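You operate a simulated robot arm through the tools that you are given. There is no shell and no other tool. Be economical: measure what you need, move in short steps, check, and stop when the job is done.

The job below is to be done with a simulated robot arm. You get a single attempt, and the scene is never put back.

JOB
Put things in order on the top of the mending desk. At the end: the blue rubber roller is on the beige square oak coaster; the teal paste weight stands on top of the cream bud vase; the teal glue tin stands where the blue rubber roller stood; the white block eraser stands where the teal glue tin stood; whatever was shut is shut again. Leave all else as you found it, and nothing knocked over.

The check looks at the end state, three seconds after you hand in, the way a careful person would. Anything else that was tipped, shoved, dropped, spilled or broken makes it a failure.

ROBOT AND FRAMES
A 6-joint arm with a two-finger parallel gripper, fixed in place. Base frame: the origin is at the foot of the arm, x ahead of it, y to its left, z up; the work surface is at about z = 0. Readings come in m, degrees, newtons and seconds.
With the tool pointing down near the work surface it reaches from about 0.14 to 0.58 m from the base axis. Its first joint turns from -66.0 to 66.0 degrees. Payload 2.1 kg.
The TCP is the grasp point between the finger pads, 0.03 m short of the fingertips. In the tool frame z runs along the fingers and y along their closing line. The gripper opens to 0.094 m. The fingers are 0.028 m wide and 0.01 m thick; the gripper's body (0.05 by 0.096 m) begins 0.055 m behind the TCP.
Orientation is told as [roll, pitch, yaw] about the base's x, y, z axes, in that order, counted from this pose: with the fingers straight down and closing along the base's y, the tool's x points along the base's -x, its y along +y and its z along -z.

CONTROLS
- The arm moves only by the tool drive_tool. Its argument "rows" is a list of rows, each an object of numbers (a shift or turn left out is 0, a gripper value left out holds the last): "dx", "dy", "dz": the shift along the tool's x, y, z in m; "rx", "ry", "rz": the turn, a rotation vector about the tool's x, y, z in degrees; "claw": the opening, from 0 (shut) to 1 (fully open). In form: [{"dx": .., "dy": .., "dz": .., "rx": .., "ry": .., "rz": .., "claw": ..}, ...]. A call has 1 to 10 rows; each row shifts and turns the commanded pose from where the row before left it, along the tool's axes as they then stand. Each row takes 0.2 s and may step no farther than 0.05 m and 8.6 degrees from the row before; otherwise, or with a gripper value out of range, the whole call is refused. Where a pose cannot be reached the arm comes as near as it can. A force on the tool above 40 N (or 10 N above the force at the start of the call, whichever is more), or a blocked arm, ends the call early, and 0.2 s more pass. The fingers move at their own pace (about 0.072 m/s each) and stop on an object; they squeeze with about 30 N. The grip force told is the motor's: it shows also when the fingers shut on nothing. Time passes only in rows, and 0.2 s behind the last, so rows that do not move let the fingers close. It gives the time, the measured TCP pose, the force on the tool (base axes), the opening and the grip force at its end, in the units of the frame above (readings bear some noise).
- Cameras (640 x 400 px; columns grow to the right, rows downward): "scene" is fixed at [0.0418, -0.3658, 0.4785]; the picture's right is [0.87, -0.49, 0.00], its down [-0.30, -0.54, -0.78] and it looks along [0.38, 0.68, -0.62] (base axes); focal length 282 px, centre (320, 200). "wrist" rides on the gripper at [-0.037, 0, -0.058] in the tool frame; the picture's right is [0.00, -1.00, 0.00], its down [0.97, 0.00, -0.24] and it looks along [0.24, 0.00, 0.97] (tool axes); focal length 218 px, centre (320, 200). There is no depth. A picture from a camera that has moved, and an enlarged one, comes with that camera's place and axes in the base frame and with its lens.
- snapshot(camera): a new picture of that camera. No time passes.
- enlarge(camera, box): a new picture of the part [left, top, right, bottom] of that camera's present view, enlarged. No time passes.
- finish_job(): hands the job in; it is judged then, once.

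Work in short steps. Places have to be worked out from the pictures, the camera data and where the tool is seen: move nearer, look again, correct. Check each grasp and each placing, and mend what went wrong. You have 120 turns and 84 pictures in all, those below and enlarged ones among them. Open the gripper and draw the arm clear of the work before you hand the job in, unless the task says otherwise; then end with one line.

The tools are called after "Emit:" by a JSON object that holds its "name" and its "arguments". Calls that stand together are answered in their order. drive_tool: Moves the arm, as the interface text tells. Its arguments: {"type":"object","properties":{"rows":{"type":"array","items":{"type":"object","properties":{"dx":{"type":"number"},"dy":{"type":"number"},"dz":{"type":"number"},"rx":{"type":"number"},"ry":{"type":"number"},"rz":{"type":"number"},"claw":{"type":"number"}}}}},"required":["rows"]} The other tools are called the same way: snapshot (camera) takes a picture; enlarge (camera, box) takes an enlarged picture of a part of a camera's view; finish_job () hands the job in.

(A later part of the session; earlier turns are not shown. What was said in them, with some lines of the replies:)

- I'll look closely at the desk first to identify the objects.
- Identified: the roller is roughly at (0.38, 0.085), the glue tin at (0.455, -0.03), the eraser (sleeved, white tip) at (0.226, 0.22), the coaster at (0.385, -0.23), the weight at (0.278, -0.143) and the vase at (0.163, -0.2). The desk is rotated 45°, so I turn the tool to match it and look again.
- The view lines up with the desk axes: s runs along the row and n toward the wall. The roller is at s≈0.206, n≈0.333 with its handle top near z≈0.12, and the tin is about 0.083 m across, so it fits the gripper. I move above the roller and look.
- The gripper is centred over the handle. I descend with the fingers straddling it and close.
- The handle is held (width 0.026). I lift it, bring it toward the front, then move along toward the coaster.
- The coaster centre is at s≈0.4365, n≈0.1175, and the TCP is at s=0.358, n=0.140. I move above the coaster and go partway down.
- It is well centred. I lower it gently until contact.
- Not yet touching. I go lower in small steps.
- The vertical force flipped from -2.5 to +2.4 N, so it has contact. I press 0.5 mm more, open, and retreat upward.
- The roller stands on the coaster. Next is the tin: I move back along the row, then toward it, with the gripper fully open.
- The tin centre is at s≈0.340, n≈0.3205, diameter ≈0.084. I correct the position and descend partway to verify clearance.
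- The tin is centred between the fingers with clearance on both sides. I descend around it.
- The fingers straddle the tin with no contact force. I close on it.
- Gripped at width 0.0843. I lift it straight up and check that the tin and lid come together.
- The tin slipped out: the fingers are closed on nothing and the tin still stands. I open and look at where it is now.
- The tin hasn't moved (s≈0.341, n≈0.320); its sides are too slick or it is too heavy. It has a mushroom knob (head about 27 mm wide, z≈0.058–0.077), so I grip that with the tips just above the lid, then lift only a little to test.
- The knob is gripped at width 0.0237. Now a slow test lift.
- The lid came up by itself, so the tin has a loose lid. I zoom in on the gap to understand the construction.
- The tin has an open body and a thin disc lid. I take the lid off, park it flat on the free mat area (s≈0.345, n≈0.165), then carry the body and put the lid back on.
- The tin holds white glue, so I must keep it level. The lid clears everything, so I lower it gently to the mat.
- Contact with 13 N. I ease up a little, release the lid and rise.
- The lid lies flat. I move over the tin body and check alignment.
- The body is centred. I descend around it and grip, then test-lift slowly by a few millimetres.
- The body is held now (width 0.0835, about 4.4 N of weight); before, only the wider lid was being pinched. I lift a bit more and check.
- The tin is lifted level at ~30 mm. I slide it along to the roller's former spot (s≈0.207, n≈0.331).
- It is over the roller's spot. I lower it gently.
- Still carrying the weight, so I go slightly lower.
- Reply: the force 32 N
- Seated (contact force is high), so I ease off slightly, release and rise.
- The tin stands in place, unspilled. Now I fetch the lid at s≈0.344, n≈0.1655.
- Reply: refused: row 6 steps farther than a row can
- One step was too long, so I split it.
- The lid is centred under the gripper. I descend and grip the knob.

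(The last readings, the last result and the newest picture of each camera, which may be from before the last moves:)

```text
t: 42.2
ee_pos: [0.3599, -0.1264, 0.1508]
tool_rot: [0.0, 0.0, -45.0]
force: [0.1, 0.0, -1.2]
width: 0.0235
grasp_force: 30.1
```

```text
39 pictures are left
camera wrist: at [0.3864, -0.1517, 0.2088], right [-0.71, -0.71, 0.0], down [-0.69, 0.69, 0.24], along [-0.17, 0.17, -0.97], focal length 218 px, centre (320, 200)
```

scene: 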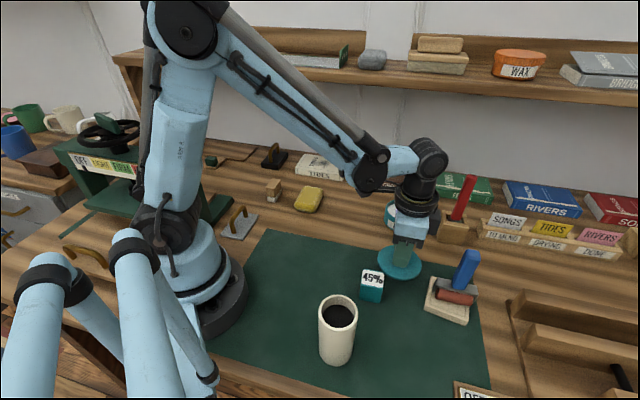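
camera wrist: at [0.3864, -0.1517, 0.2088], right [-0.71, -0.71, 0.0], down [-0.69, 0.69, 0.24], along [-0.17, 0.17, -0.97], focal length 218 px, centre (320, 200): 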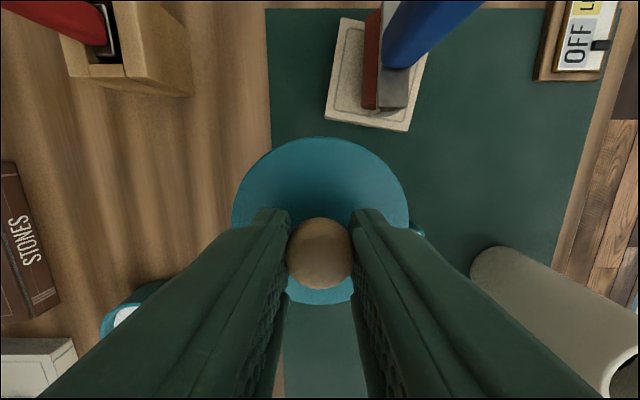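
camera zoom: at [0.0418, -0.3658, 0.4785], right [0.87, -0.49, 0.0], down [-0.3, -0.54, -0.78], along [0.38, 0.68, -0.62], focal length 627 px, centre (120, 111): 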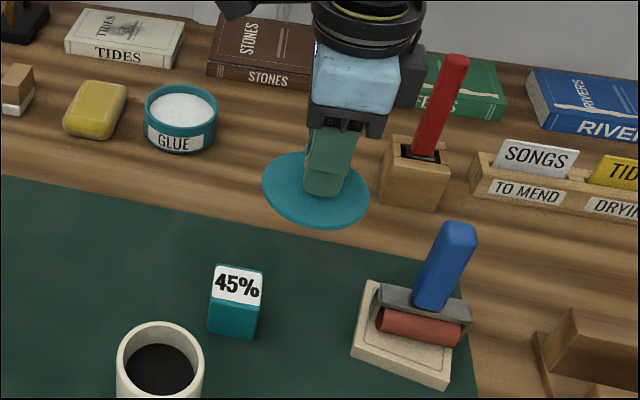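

The lid is held level. I carry it over the tin: along first, then toward the wall, then partway down.

Emit:
{"name": "drive_tool", "arguments": {"rows": [{"dx": 0.045}, {"dx": 0.049}, {"dx": 0.0488}, {"dy": 0.045}, {"dy": 0.045}, {"dy": 0.045}, {"dy": 0.0315}, {"dz": 0.04}, {"dz": 0.01}, {}]}}

Emit:
{"name": "enlarge", "arguments": {"camera": "scene", "box": [300, 140, 400, 240]}}

Emit:
{"name": "snapshot", "arguments": {"camera": "wrist"}}

```text
t: 44.4
ee_pos: [0.3774, 0.0906, 0.1005]
tool_rot: [0.0, -0.2, -45.0]
force: [-0.4, -0.5, 0.3]
width: 0.0236
grasp_force: 30.1
```

```text
4.00 times, centred on (350, 190) of scene
camera zoom: at [0.0418, -0.3658, 0.4785], right [0.87, -0.49, 0.0], down [-0.3, -0.54, -0.78], along [0.38, 0.68, -0.62], focal length 1129 px, centre (200, 240)
```

zoom: 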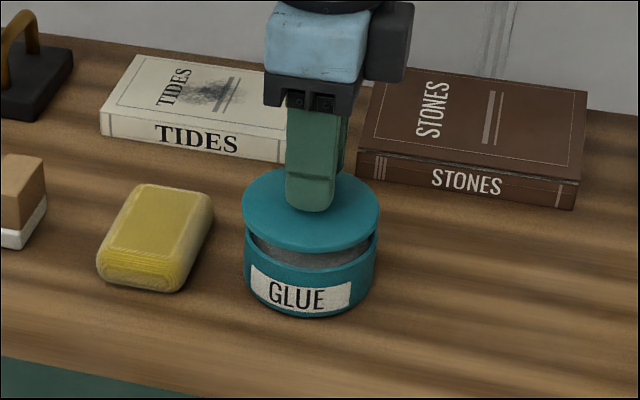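

```text
37 pictures are left
camera wrist: at [0.4032, 0.0663, 0.1582], right [-0.71, -0.71, 0.0], down [-0.69, 0.69, 0.24], along [-0.17, 0.17, -0.97], focal length 218 px, centre (320, 200)
```

wrist: 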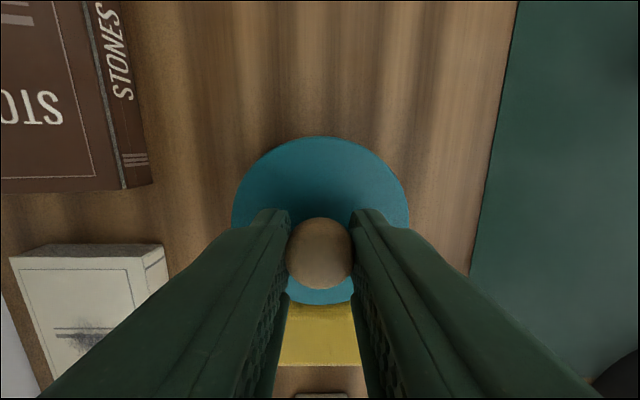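

The lid and tin look concentric in both directions. I lower it onto the tin.

Emit:
{"name": "drive_tool", "arguments": {"rows": [{"dz": 0.01, "dx": 0.0005, "dy": 0.0005}, {"dz": 0.004}, {"dz": 0.002}, {"dz": 0.001}, {}]}}

Emit:
{"name": "enlarge", "arguments": {"camera": "scene", "box": [325, 170, 375, 220]}}

```text
t: 45.4
ee_pos: [0.3779, 0.0922, 0.0855]
tool_rot: [-0.2, -0.3, -45.2]
force: [-1.8, 0.0, 6.5]
width: 0.0233
grasp_force: 29.9
stopped in row 5: the force on the tool passed its limit (the readings are from after the stop); the commanded pose is now the measured one
```

```text
8.00 times, centred on (350, 195) of scene
camera zoom: at [0.0417, -0.3658, 0.4785], right [0.87, -0.49, 0.0], down [-0.3, -0.54, -0.78], along [0.38, 0.68, -0.62], focal length 2257 px, centre (80, 240)
```

zoom: 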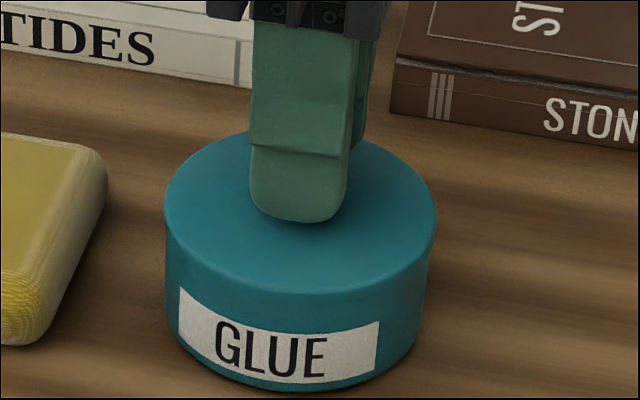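

The lid looks seated flush. I release and rise for a look.

Emit:
{"name": "drive_tool", "arguments": {"rows": [{"claw": 0.6}, {}, {}, {"dz": -0.02}, {"dz": -0.04}, {"dz": -0.04}, {}]}}

Emit:
{"name": "snapshot", "arguments": {"camera": "wrist"}}

Emit:
{"name": "enlarge", "arguments": {"camera": "scene", "box": [325, 170, 375, 220]}}

```text
t: 47.0
ee_pos: [0.3769, 0.0912, 0.186]
tool_rot: [-0.1, -0.2, -45.1]
force: [0.2, 0.8, -0.2]
width: 0.0561
grasp_force: 0.0
```

```text
35 pictures are left
camera wrist: at [0.4036, 0.0668, 0.2434], right [-0.71, -0.71, 0.0], down [-0.69, 0.69, 0.24], along [-0.17, 0.17, -0.97], focal length 218 px, centre (320, 200)
```

wrist: 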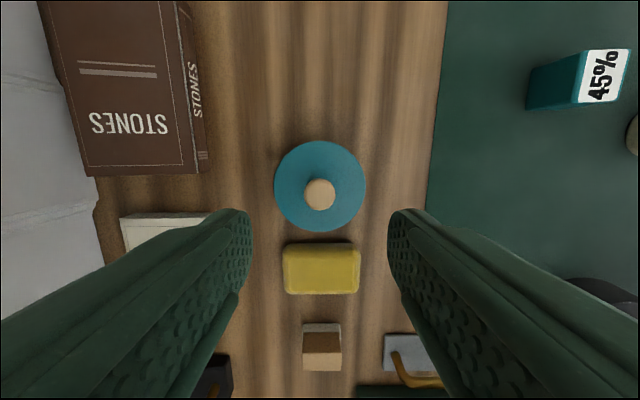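

```text
8.00 times, centred on (350, 195) of scene
camera zoom: at [0.0418, -0.3658, 0.4785], right [0.87, -0.49, 0.0], down [-0.3, -0.54, -0.78], along [0.38, 0.68, -0.62], focal length 2257 px, centre (80, 240)
```

zoom: 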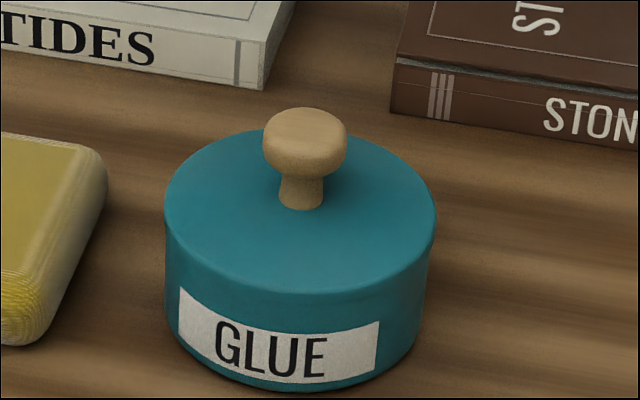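

The lid is back on cleanly. Next the eraser: I move along the row for a closer look.

Emit:
{"name": "drive_tool", "arguments": {"rows": [{"dx": 0.04}, {"dx": 0.045}, {"dx": 0.045}, {"dx": 0.045}, {}]}}

Emit:
{"name": "snapshot", "arguments": {"camera": "wrist"}}

Emit:
{"name": "snapshot", "arguments": {"camera": "scene"}}

```text
t: 48.2
ee_pos: [0.2536, 0.2162, 0.1829]
tool_rot: [-0.1, -0.2, -45.0]
force: [0.5, -0.7, 0.6]
width: 0.0564
grasp_force: 0.0
```

```text
33 pictures are left
camera wrist: at [0.2794, 0.1909, 0.2414], right [-0.71, -0.71, 0.0], down [-0.69, 0.69, 0.24], along [-0.17, 0.17, -0.97], focal length 218 px, centre (320, 200)
```

wrist: 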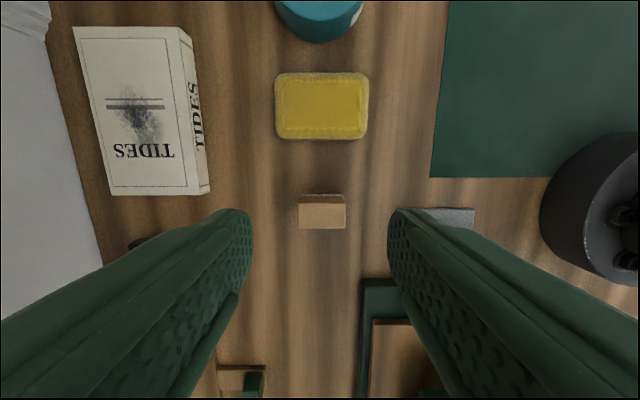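

```text
32 pictures are left
```

scene: 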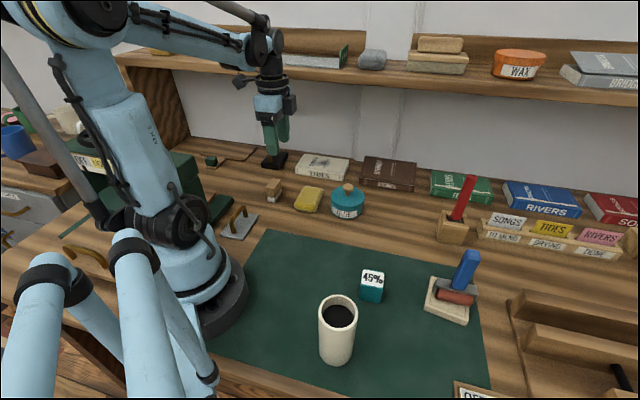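

The eraser top is centred at s≈0.000, n≈0.330 (about 43×24 mm, 50 mm tall). I move over it and partway down.

Emit:
{"name": "drive_tool", "arguments": {"rows": [{"dx": 0.0264, "dy": -0.002, "claw": 0.8}, {"dz": 0.045}, {"dz": 0.04}, {}]}}

Emit:
{"name": "snapshot", "arguments": {"camera": "wrist"}}

```text
t: 49.2
ee_pos: [0.2335, 0.2315, 0.0983]
tool_rot: [-0.1, -0.2, -45.1]
force: [0.3, 0.1, 0.2]
width: 0.0752
grasp_force: 0.0
```

```text
31 pictures are left
camera wrist: at [0.2595, 0.2067, 0.1564], right [-0.71, -0.71, 0.0], down [-0.69, 0.69, 0.24], along [-0.17, 0.17, -0.97], focal length 218 px, centre (320, 200)
```

wrist: 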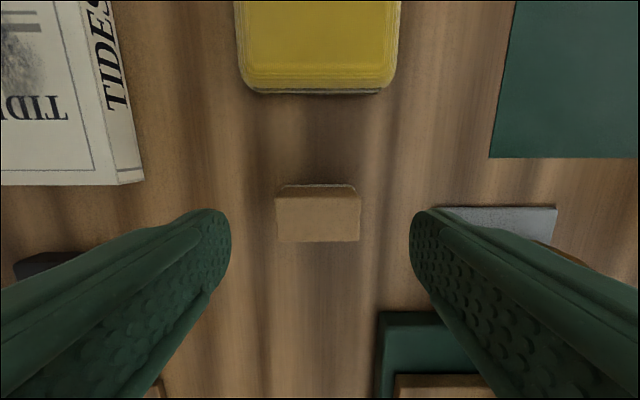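

It is centred within 2 mm. I descend, grip, and do a small test lift.

Emit:
{"name": "drive_tool", "arguments": {"rows": [{"dz": 0.04, "dy": 0.002}, {"dz": 0.02}, {"dz": 0.005}, {}, {"claw": 0}, {}, {}, {"dz": -0.003}, {"dz": -0.007}, {}]}}

Emit:
{"name": "enlarge", "arguments": {"camera": "scene", "box": [230, 140, 330, 240]}}

```text
t: 51.4
ee_pos: [0.2362, 0.2338, 0.0433]
tool_rot: [-0.1, -0.2, -45.1]
force: [-0.4, 0.6, -1.1]
width: 0.0496
grasp_force: 29.4
```

```text
4.00 times, centred on (280, 190) of scene
camera zoom: at [0.0418, -0.3658, 0.4785], right [0.87, -0.49, 0.0], down [-0.3, -0.54, -0.78], along [0.38, 0.68, -0.62], focal length 1129 px, centre (480, 240)
```

zoom: 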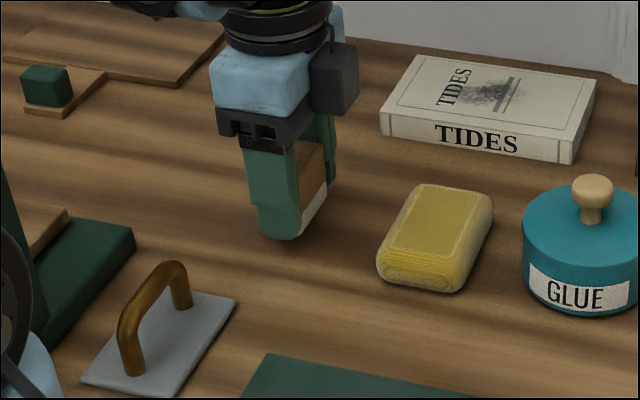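

The eraser and its sleeve are lifted together. I raise it above the knob height and carry it along the row to the tin's old spot (s≈0.342, n≈0.320).

Emit:
{"name": "drive_tool", "arguments": {"rows": [{"dz": -0.04}, {"dz": -0.04}, {"dz": -0.04}, {"dx": -0.045, "dy": -0.0123}, {"dx": -0.049}, {"dx": -0.049}, {"dx": -0.049}, {"dx": -0.049}, {"dx": -0.049}, {"dx": -0.049}]}}

Emit:
{"name": "enlarge", "arguments": {"camera": "scene", "box": [300, 100, 480, 240]}}

Emit:
{"name": "snapshot", "arguments": {"camera": "wrist"}}

```text
t: 53.6
ee_pos: [0.4667, -0.0145, 0.1652]
tool_rot: [-0.1, -0.2, -45.0]
force: [0.3, 0.5, 0.1]
width: 0.0494
grasp_force: 30.5
```

```text
2.86 times, centred on (390, 170) of scene
camera zoom: at [0.0417, -0.3658, 0.4785], right [0.87, -0.49, 0.0], down [-0.3, -0.54, -0.78], along [0.38, 0.68, -0.62], focal length 806 px, centre (120, 286)
```

zoom: 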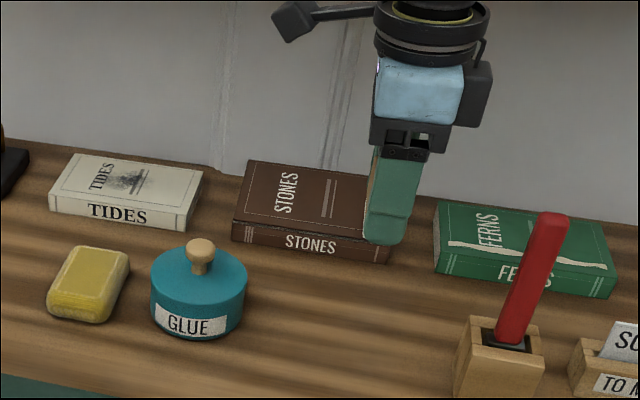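

```text
28 pictures are left
camera wrist: at [0.4918, -0.0404, 0.2234], right [-0.71, -0.71, 0.0], down [-0.69, 0.69, 0.24], along [-0.17, 0.17, -0.97], focal length 218 px, centre (320, 200)
```

wrist: 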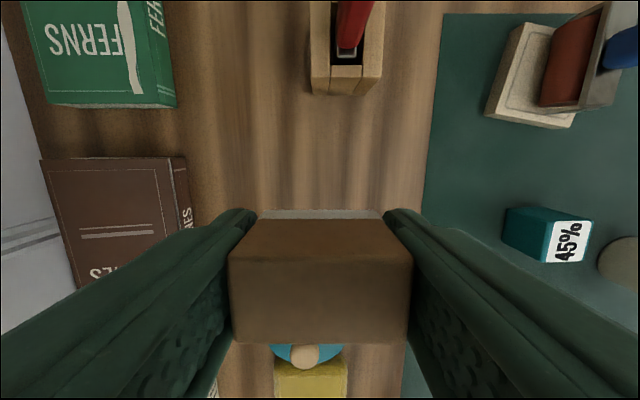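

The eraser is held straight. I correct by 2.5 mm and descend.

Emit:
{"name": "drive_tool", "arguments": {"rows": [{"dz": 0.04, "dx": -0.0025}, {"dz": 0.04}, {"dz": 0.035}, {"dz": 0.01}, {"dz": 0.004}, {"dz": 0.001}, {}]}}

```text
t: 55.2
ee_pos: [0.4669, -0.0176, 0.0354]
tool_rot: [-0.1, -0.2, -45.1]
force: [-0.2, -0.5, -0.6]
width: 0.0496
grasp_force: 29.6
```

Just above the surface; I step the last couple of millimetres.

Emit:
{"name": "drive_tool", "arguments": {"rows": [{"dz": 0.001}, {"dz": 0.0005}, {"dz": 0.0005}, {}]}}

```text
t: 56.2
ee_pos: [0.468, -0.0167, 0.0323]
tool_rot: [-0.1, -0.2, -45.2]
force: [-0.4, -0.2, 11.2]
width: 0.0499
grasp_force: 29.9
```

Contact at 11 N. I release and rise.

Emit:
{"name": "drive_tool", "arguments": {"rows": [{"dz": -0.0005}, {"claw": 0.8}, {}, {}, {"dz": -0.03}, {"dz": -0.05}, {"dz": -0.05}, {"dz": -0.04}, {}]}}

Emit:
{"name": "snapshot", "arguments": {"camera": "wrist"}}

Emit:
{"name": "enlarge", "arguments": {"camera": "scene", "box": [300, 140, 480, 260]}}

```text
t: 58.2
ee_pos: [0.4671, -0.0157, 0.2041]
tool_rot: [-0.1, -0.2, -45.2]
force: [0.1, 0.9, -0.1]
width: 0.0753
grasp_force: 0.0
```

```text
27 pictures are left
camera wrist: at [0.4932, -0.0407, 0.2621], right [-0.71, -0.71, 0.0], down [-0.69, 0.69, 0.24], along [-0.17, 0.17, -0.97], focal length 218 px, centre (320, 200)
```

wrist: 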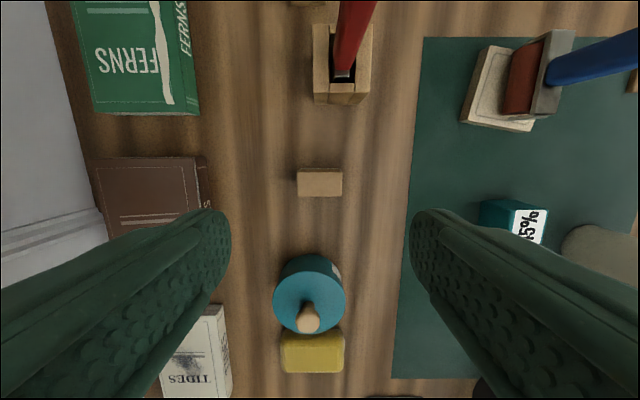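

```text
3.33 times, centred on (390, 200) of scene
camera zoom: at [0.0418, -0.3658, 0.4785], right [0.87, -0.49, 0.0], down [-0.3, -0.54, -0.78], along [0.38, 0.68, -0.62], focal length 940 px, centre (87, 200)
```

zoom: 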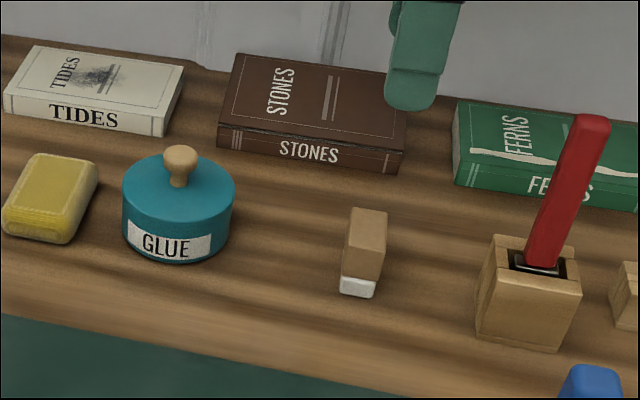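

The eraser stands where the tin was. Now the weight: I move over it and look.

Emit:
{"name": "drive_tool", "arguments": {"rows": [{"dy": -0.05}, {"dy": -0.05}, {"dy": -0.05}, {"dy": -0.05}, {"dy": -0.02, "dx": 0.03}, {}]}}

Emit:
{"name": "snapshot", "arguments": {"camera": "wrist"}}

```text
t: 59.6
ee_pos: [0.2902, -0.1496, 0.2038]
tool_rot: [-0.1, -0.3, -45.1]
force: [-0.5, 0.1, -0.4]
width: 0.0751
grasp_force: 0.1
```

```text
25 pictures are left
camera wrist: at [0.3163, -0.1749, 0.2617], right [-0.71, -0.71, 0.0], down [-0.69, 0.69, 0.24], along [-0.17, 0.17, -0.97], focal length 218 px, centre (320, 200)
```

wrist: 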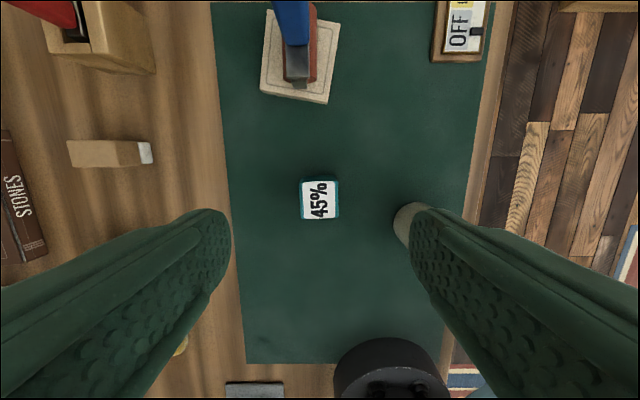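

The weight is centred at s≈0.293, n≈0.100, about 39 mm wide and 42 mm tall. I move over it and descend so the tips stay ~7 mm above its base.

Emit:
{"name": "drive_tool", "arguments": {"rows": [{"dx": 0.0178, "dy": 0.0006}, {"dz": 0.05}, {"dz": 0.05}, {}]}}

Emit:
{"name": "snapshot", "arguments": {"camera": "wrist"}}

```text
t: 60.6
ee_pos: [0.2795, -0.1377, 0.1038]
tool_rot: [-0.1, -0.2, -45.0]
force: [0.2, -0.7, 0.1]
width: 0.0753
grasp_force: 0.1
```

```text
24 pictures are left
camera wrist: at [0.3052, -0.1629, 0.1614], right [-0.71, -0.71, 0.0], down [-0.69, 0.69, 0.24], along [-0.17, 0.17, -0.97], focal length 218 px, centre (320, 200)
```

wrist: 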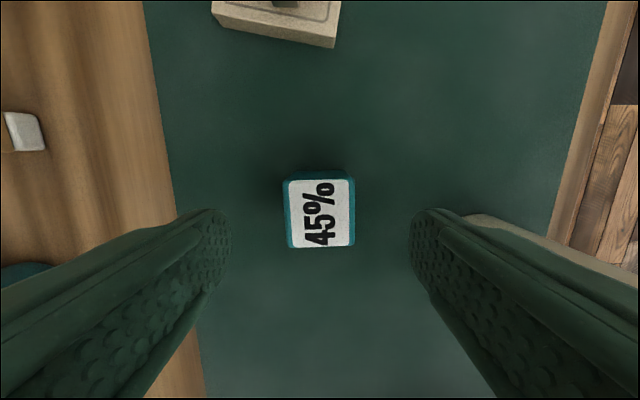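

It is centred. I descend, grip and lift slightly.

Emit:
{"name": "drive_tool", "arguments": {"rows": [{"dz": 0.04, "dx": 0.001}, {"dz": 0.02}, {"dz": 0.006}, {}, {"claw": 0}, {}, {}, {"dz": -0.005}, {"dz": -0.015}, {}]}}

Emit:
{"name": "enlarge", "arguments": {"camera": "scene", "box": [290, 210, 470, 390]}}

```text
t: 62.8
ee_pos: [0.2781, -0.1368, 0.0586]
tool_rot: [-0.1, -0.2, -45.1]
force: [1.0, 0.2, -2.3]
width: 0.044
grasp_force: 30.0
```

```text
2.22 times, centred on (380, 300) of scene
camera zoom: at [0.0418, -0.3658, 0.4785], right [0.87, -0.49, 0.0], down [-0.3, -0.54, -0.78], along [0.38, 0.68, -0.62], focal length 627 px, centre (187, -22)
```

zoom: 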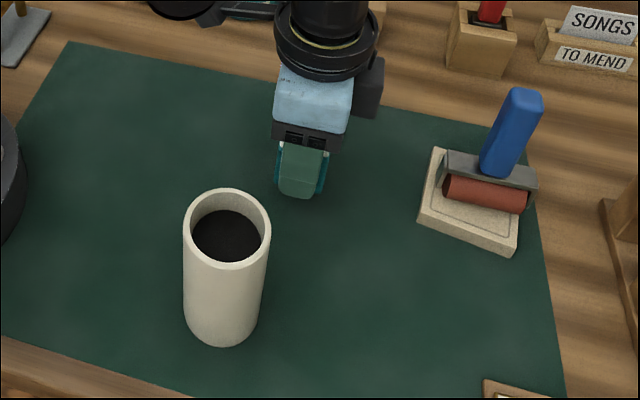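

The weight is held (44 mm wide). I raise it well above the vase rim and look at the vase from above.

Emit:
{"name": "drive_tool", "arguments": {"rows": [{"dz": -0.05}, {"dz": -0.05}, {"dz": -0.05}, {"dz": -0.04}, {"dy": -0.04}, {"dy": -0.04}, {}]}}

Emit:
{"name": "snapshot", "arguments": {"camera": "wrist"}}

```text
t: 64.4
ee_pos: [0.2205, -0.1936, 0.2464]
tool_rot: [0.0, -0.2, -45.1]
force: [0.4, -0.9, -2.5]
width: 0.0441
grasp_force: 30.1
```

```text
22 pictures are left
camera wrist: at [0.2466, -0.2182, 0.306], right [-0.71, -0.71, 0.0], down [-0.69, 0.69, 0.24], along [-0.17, 0.17, -0.97], focal length 218 px, centre (320, 200)
```

wrist: 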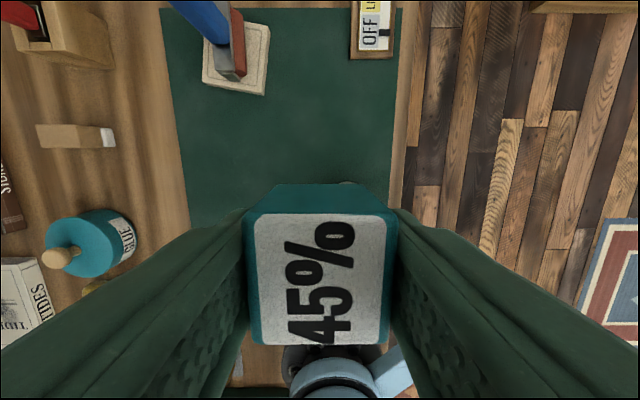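

The weight hides the vase. I back off along -s so the vase shows above the weight in the view.

Emit:
{"name": "drive_tool", "arguments": {"rows": [{"dx": 0.04}, {"dx": 0.04}, {"dx": 0.02}, {}]}}

Emit:
{"name": "snapshot", "arguments": {"camera": "wrist"}}

```text
t: 65.4
ee_pos: [0.1518, -0.1214, 0.2473]
tool_rot: [0.0, -0.3, -45.1]
force: [0.4, -0.3, -2.0]
width: 0.0439
grasp_force: 30.0
```

```text
21 pictures are left
camera wrist: at [0.177, -0.147, 0.3056], right [-0.71, -0.71, 0.0], down [-0.69, 0.69, 0.24], along [-0.17, 0.17, -0.97], focal length 218 px, centre (320, 200)
```

wrist: 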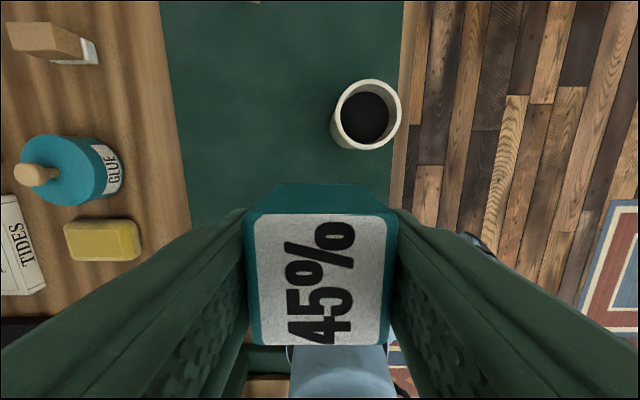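

Emit:
{"name": "enlarge", "arguments": {"camera": "wrist", "box": [310, 60, 430, 160]}}

Emit:
{"name": "enlarge", "arguments": {"camera": "scene", "box": [290, 270, 390, 390]}}

```text
4.00 times, centred on (370, 110) of wrist
camera zoom: at [0.177, -0.147, 0.3056], right [-0.71, -0.71, 0.0], down [-0.69, 0.69, 0.24], along [-0.17, 0.17, -0.97], focal length 873 px, centre (120, 560)
```

zoom: 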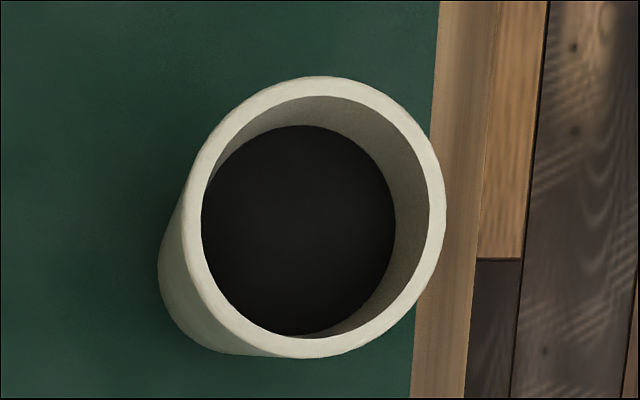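

```text
3.33 times, centred on (340, 330) of scene
camera zoom: at [0.0418, -0.3658, 0.4785], right [0.87, -0.49, 0.0], down [-0.3, -0.54, -0.78], along [0.38, 0.68, -0.62], focal length 940 px, centre (253, -233)
```

zoom: 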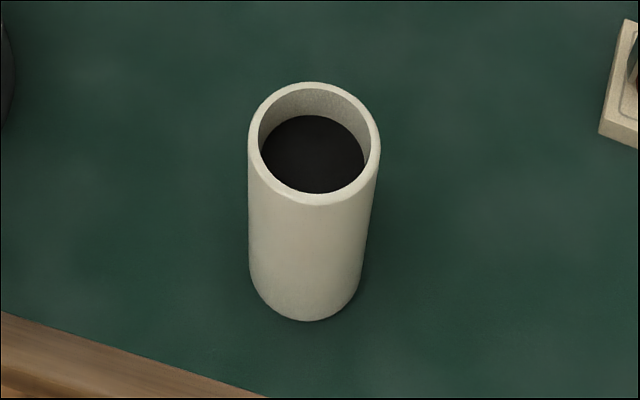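

The vase rim centre is at s≈0.255, n≈-0.020, z≈0.110 (outer diameter 54 mm, inner 47 mm), so the 44 mm weight's corners will sit on the rim. I move over it and partway down.

Emit:
{"name": "drive_tool", "arguments": {"rows": [{"dx": -0.0333, "dy": -0.0217}, {"dx": -0.03, "dy": -0.02}, {"dz": 0.04}, {"dz": 0.03}, {}]}}

Emit:
{"name": "enlarge", "arguments": {"camera": "scene", "box": [270, 230, 410, 390]}}

Emit:
{"name": "snapshot", "arguments": {"camera": "wrist"}}

```text
t: 66.6
ee_pos: [0.1654, -0.1972, 0.1783]
tool_rot: [0.0, -0.2, -45.1]
force: [0.2, 0.4, -1.9]
width: 0.0444
grasp_force: 30.0
```

```text
2.50 times, centred on (340, 310) of scene
camera zoom: at [0.0418, -0.3658, 0.4785], right [0.87, -0.49, 0.0], down [-0.3, -0.54, -0.78], along [0.38, 0.68, -0.62], focal length 705 px, centre (270, -75)
```

zoom: 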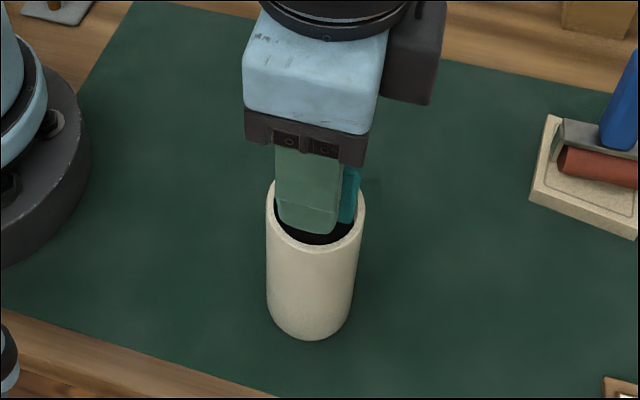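

```text
17 pictures are left
camera wrist: at [0.1916, -0.2216, 0.236], right [-0.71, -0.71, 0.0], down [-0.69, 0.69, 0.24], along [-0.17, 0.17, -0.97], focal length 218 px, centre (320, 200)
```

wrist: 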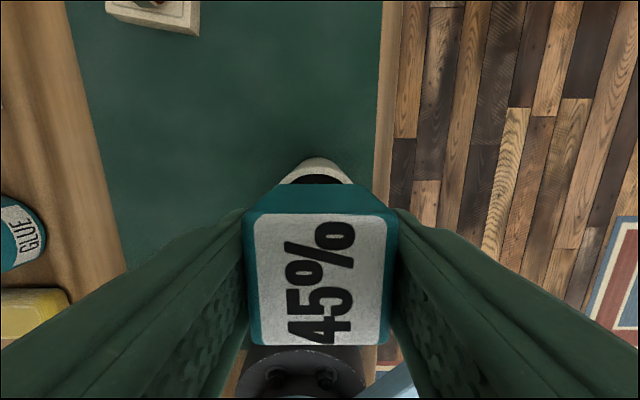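

The weight hangs over the rim, aligned within ~2 mm. I correct and lower it in small steps.

Emit:
{"name": "drive_tool", "arguments": {"rows": [{"dx": -0.001, "dy": 0.0018, "dz": 0.015}, {"dz": 0.008}, {"dz": 0.003}, {"dz": 0.001}, {}]}}

Emit:
{"name": "enlarge", "arguments": {"camera": "scene", "box": [290, 270, 390, 350]}}

```text
t: 67.8
ee_pos: [0.1677, -0.1959, 0.1509]
tool_rot: [0.0, -0.3, -45.1]
force: [-0.4, -0.9, 29.5]
width: 0.0442
grasp_force: 29.9
```

```text
5.00 times, centred on (340, 310) of scene
camera zoom: at [0.0417, -0.3658, 0.4785], right [0.87, -0.49, 0.0], down [-0.3, -0.54, -0.78], along [0.38, 0.68, -0.62], focal length 1411 px, centre (220, -350)
```

zoom: 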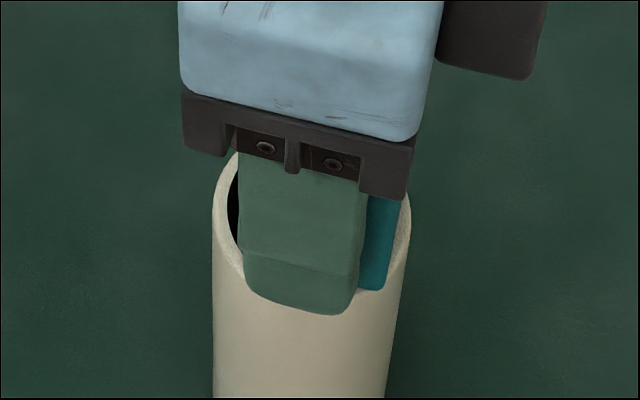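

Contact at 29 N with the weight seated near the rim centre. I ease off and release slowly.

Emit:
{"name": "drive_tool", "arguments": {"rows": [{"dz": -0.0008}, {"claw": 0.6}, {}, {}, {}]}}

Emit:
{"name": "enlarge", "arguments": {"camera": "scene", "box": [290, 250, 390, 350]}}

```text
t: 69.0
ee_pos: [0.1684, -0.1966, 0.1523]
tool_rot: [-0.2, -0.2, -45.0]
force: [0.2, -0.1, -0.1]
width: 0.0565
grasp_force: 0.1
```

```text
4.00 times, centred on (340, 300) of scene
camera zoom: at [0.0418, -0.3658, 0.4785], right [0.87, -0.49, 0.0], down [-0.3, -0.54, -0.78], along [0.38, 0.68, -0.62], focal length 1129 px, centre (240, -200)
```

zoom: 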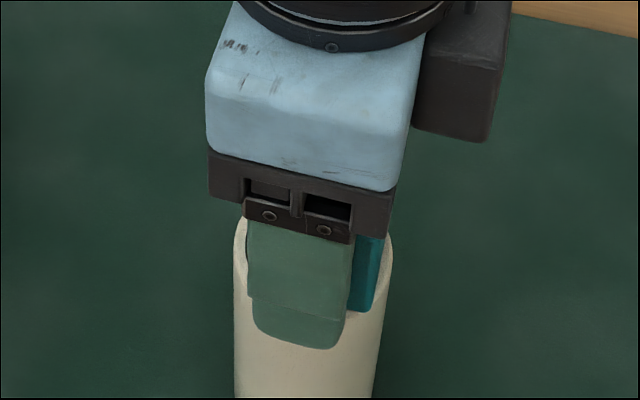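

The weight stayed put. I rise straight up and then look.

Emit:
{"name": "drive_tool", "arguments": {"rows": [{"dz": -0.01}, {"dz": -0.03}, {"dz": -0.04}, {"dz": -0.04}, {}]}}

Emit:
{"name": "enlarge", "arguments": {"camera": "scene", "box": [290, 250, 390, 380]}}

Emit:
{"name": "snapshot", "arguments": {"camera": "wrist"}}

```text
t: 70.2
ee_pos: [0.1681, -0.1939, 0.2723]
tool_rot: [-0.1, -0.2, -45.1]
force: [0.0, 0.1, -0.9]
width: 0.0563
grasp_force: 0.0
```

```text
3.08 times, centred on (340, 315) of scene
camera zoom: at [0.0418, -0.3658, 0.4785], right [0.87, -0.49, 0.0], down [-0.3, -0.54, -0.78], along [0.38, 0.68, -0.62], focal length 868 px, centre (258, -154)
```

zoom: 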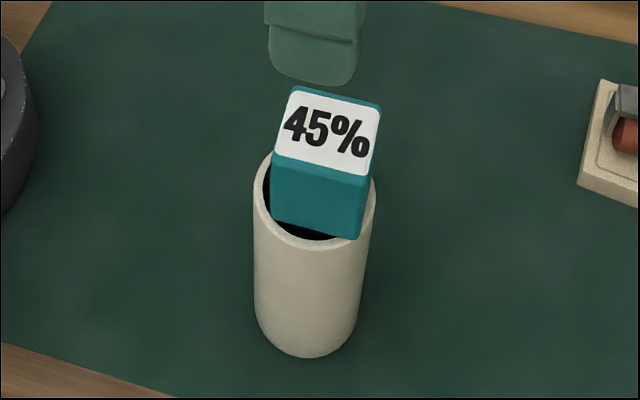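

```text
13 pictures are left
camera wrist: at [0.1942, -0.2195, 0.3299], right [-0.71, -0.71, 0.0], down [-0.69, 0.69, 0.24], along [-0.17, 0.17, -0.97], focal length 218 px, centre (320, 200)
```

wrist: 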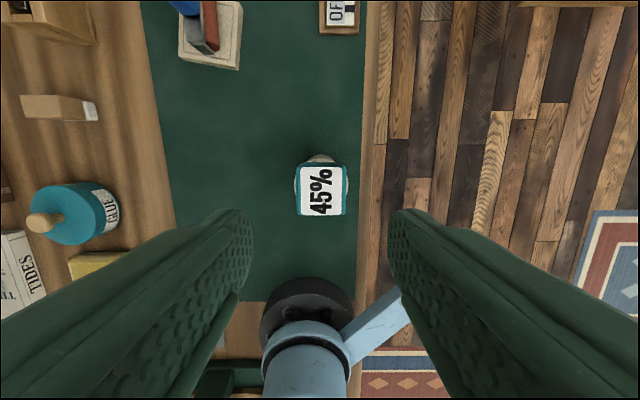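

Emit:
{"name": "enlarge", "arguments": {"camera": "wrist", "box": [280, 140, 360, 230]}}

Emit:
{"name": "enlarge", "arguments": {"camera": "scene", "box": [310, 270, 360, 320]}}

```text
4.44 times, centred on (320, 185) of wrist
camera zoom: at [0.1942, -0.2195, 0.3299], right [-0.71, -0.71, 0.0], down [-0.69, 0.69, 0.24], along [-0.17, 0.17, -0.97], focal length 970 px, centre (320, 267)
```

zoom: 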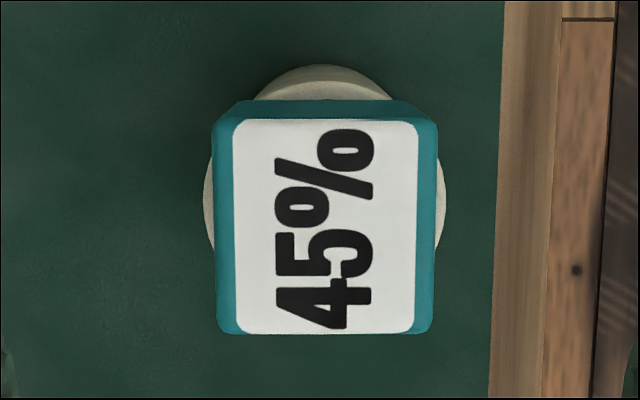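

```text
8.00 times, centred on (335, 295) of scene
camera zoom: at [0.0418, -0.3658, 0.4785], right [0.87, -0.49, 0.0], down [-0.3, -0.54, -0.78], along [0.38, 0.68, -0.62], focal length 2257 px, centre (200, -560)
```

zoom: 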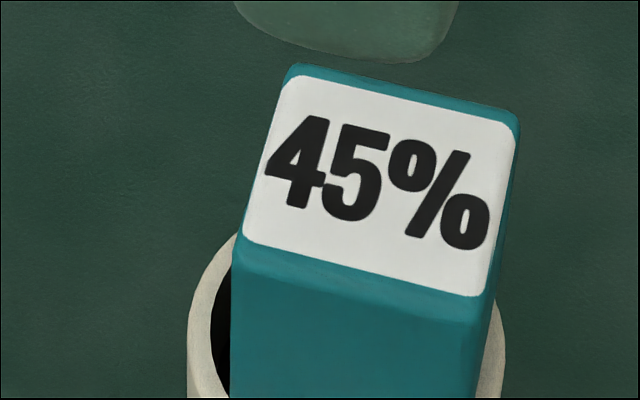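

The weight is flat and centred on the vase. I draw the arm clear and take a final look.

Emit:
{"name": "drive_tool", "arguments": {"rows": [{"dz": -0.02}, {"dy": 0.05}, {"dy": 0.05}, {"dy": 0.05}, {"dx": 0.04}, {}, {}]}}

Emit:
{"name": "snapshot", "arguments": {"camera": "scene"}}

Emit:
{"name": "enlarge", "arguments": {"camera": "scene", "box": [240, 150, 500, 390]}}

```text
t: 71.8
ee_pos: [0.2462, -0.0605, 0.2911]
tool_rot: [-0.2, -0.2, -45.2]
force: [0.8, -0.3, -0.5]
width: 0.0563
grasp_force: 0.1
```

```text
10 pictures are left
```

scene: 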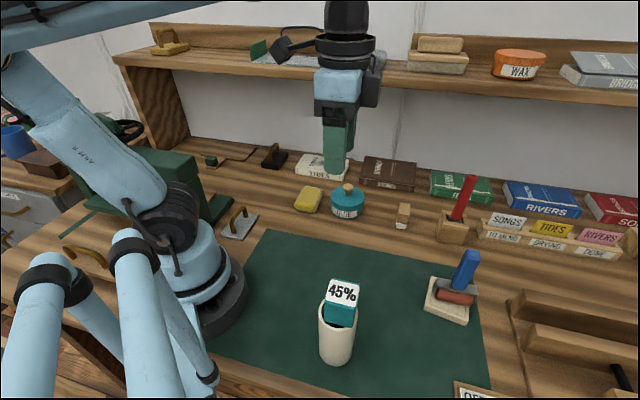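

```text
1.67 times, centred on (370, 270) of scene
camera zoom: at [0.0418, -0.3658, 0.4785], right [0.87, -0.49, 0.0], down [-0.3, -0.54, -0.78], along [0.38, 0.68, -0.62], focal length 470 px, centre (237, 83)
```

zoom: 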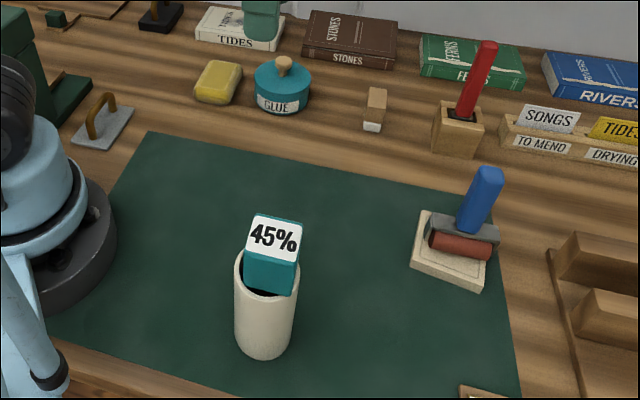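

Everything is in its target place, the tin's lid is back on, the arm is clear and the gripper is open, so I hand in.

Emit:
{"name": "finish_job", "arguments": {}}

```text
The job is handed in.
```

The desk is in order and handed in: the roller is on the coaster, the weight stands on the vase, the lidded glue tin is within about 5 mm of the roller's old spot, and the eraser is on the tin's old spot. The lid came off during the move and I put it back on. Nothing was spilled or knocked over.
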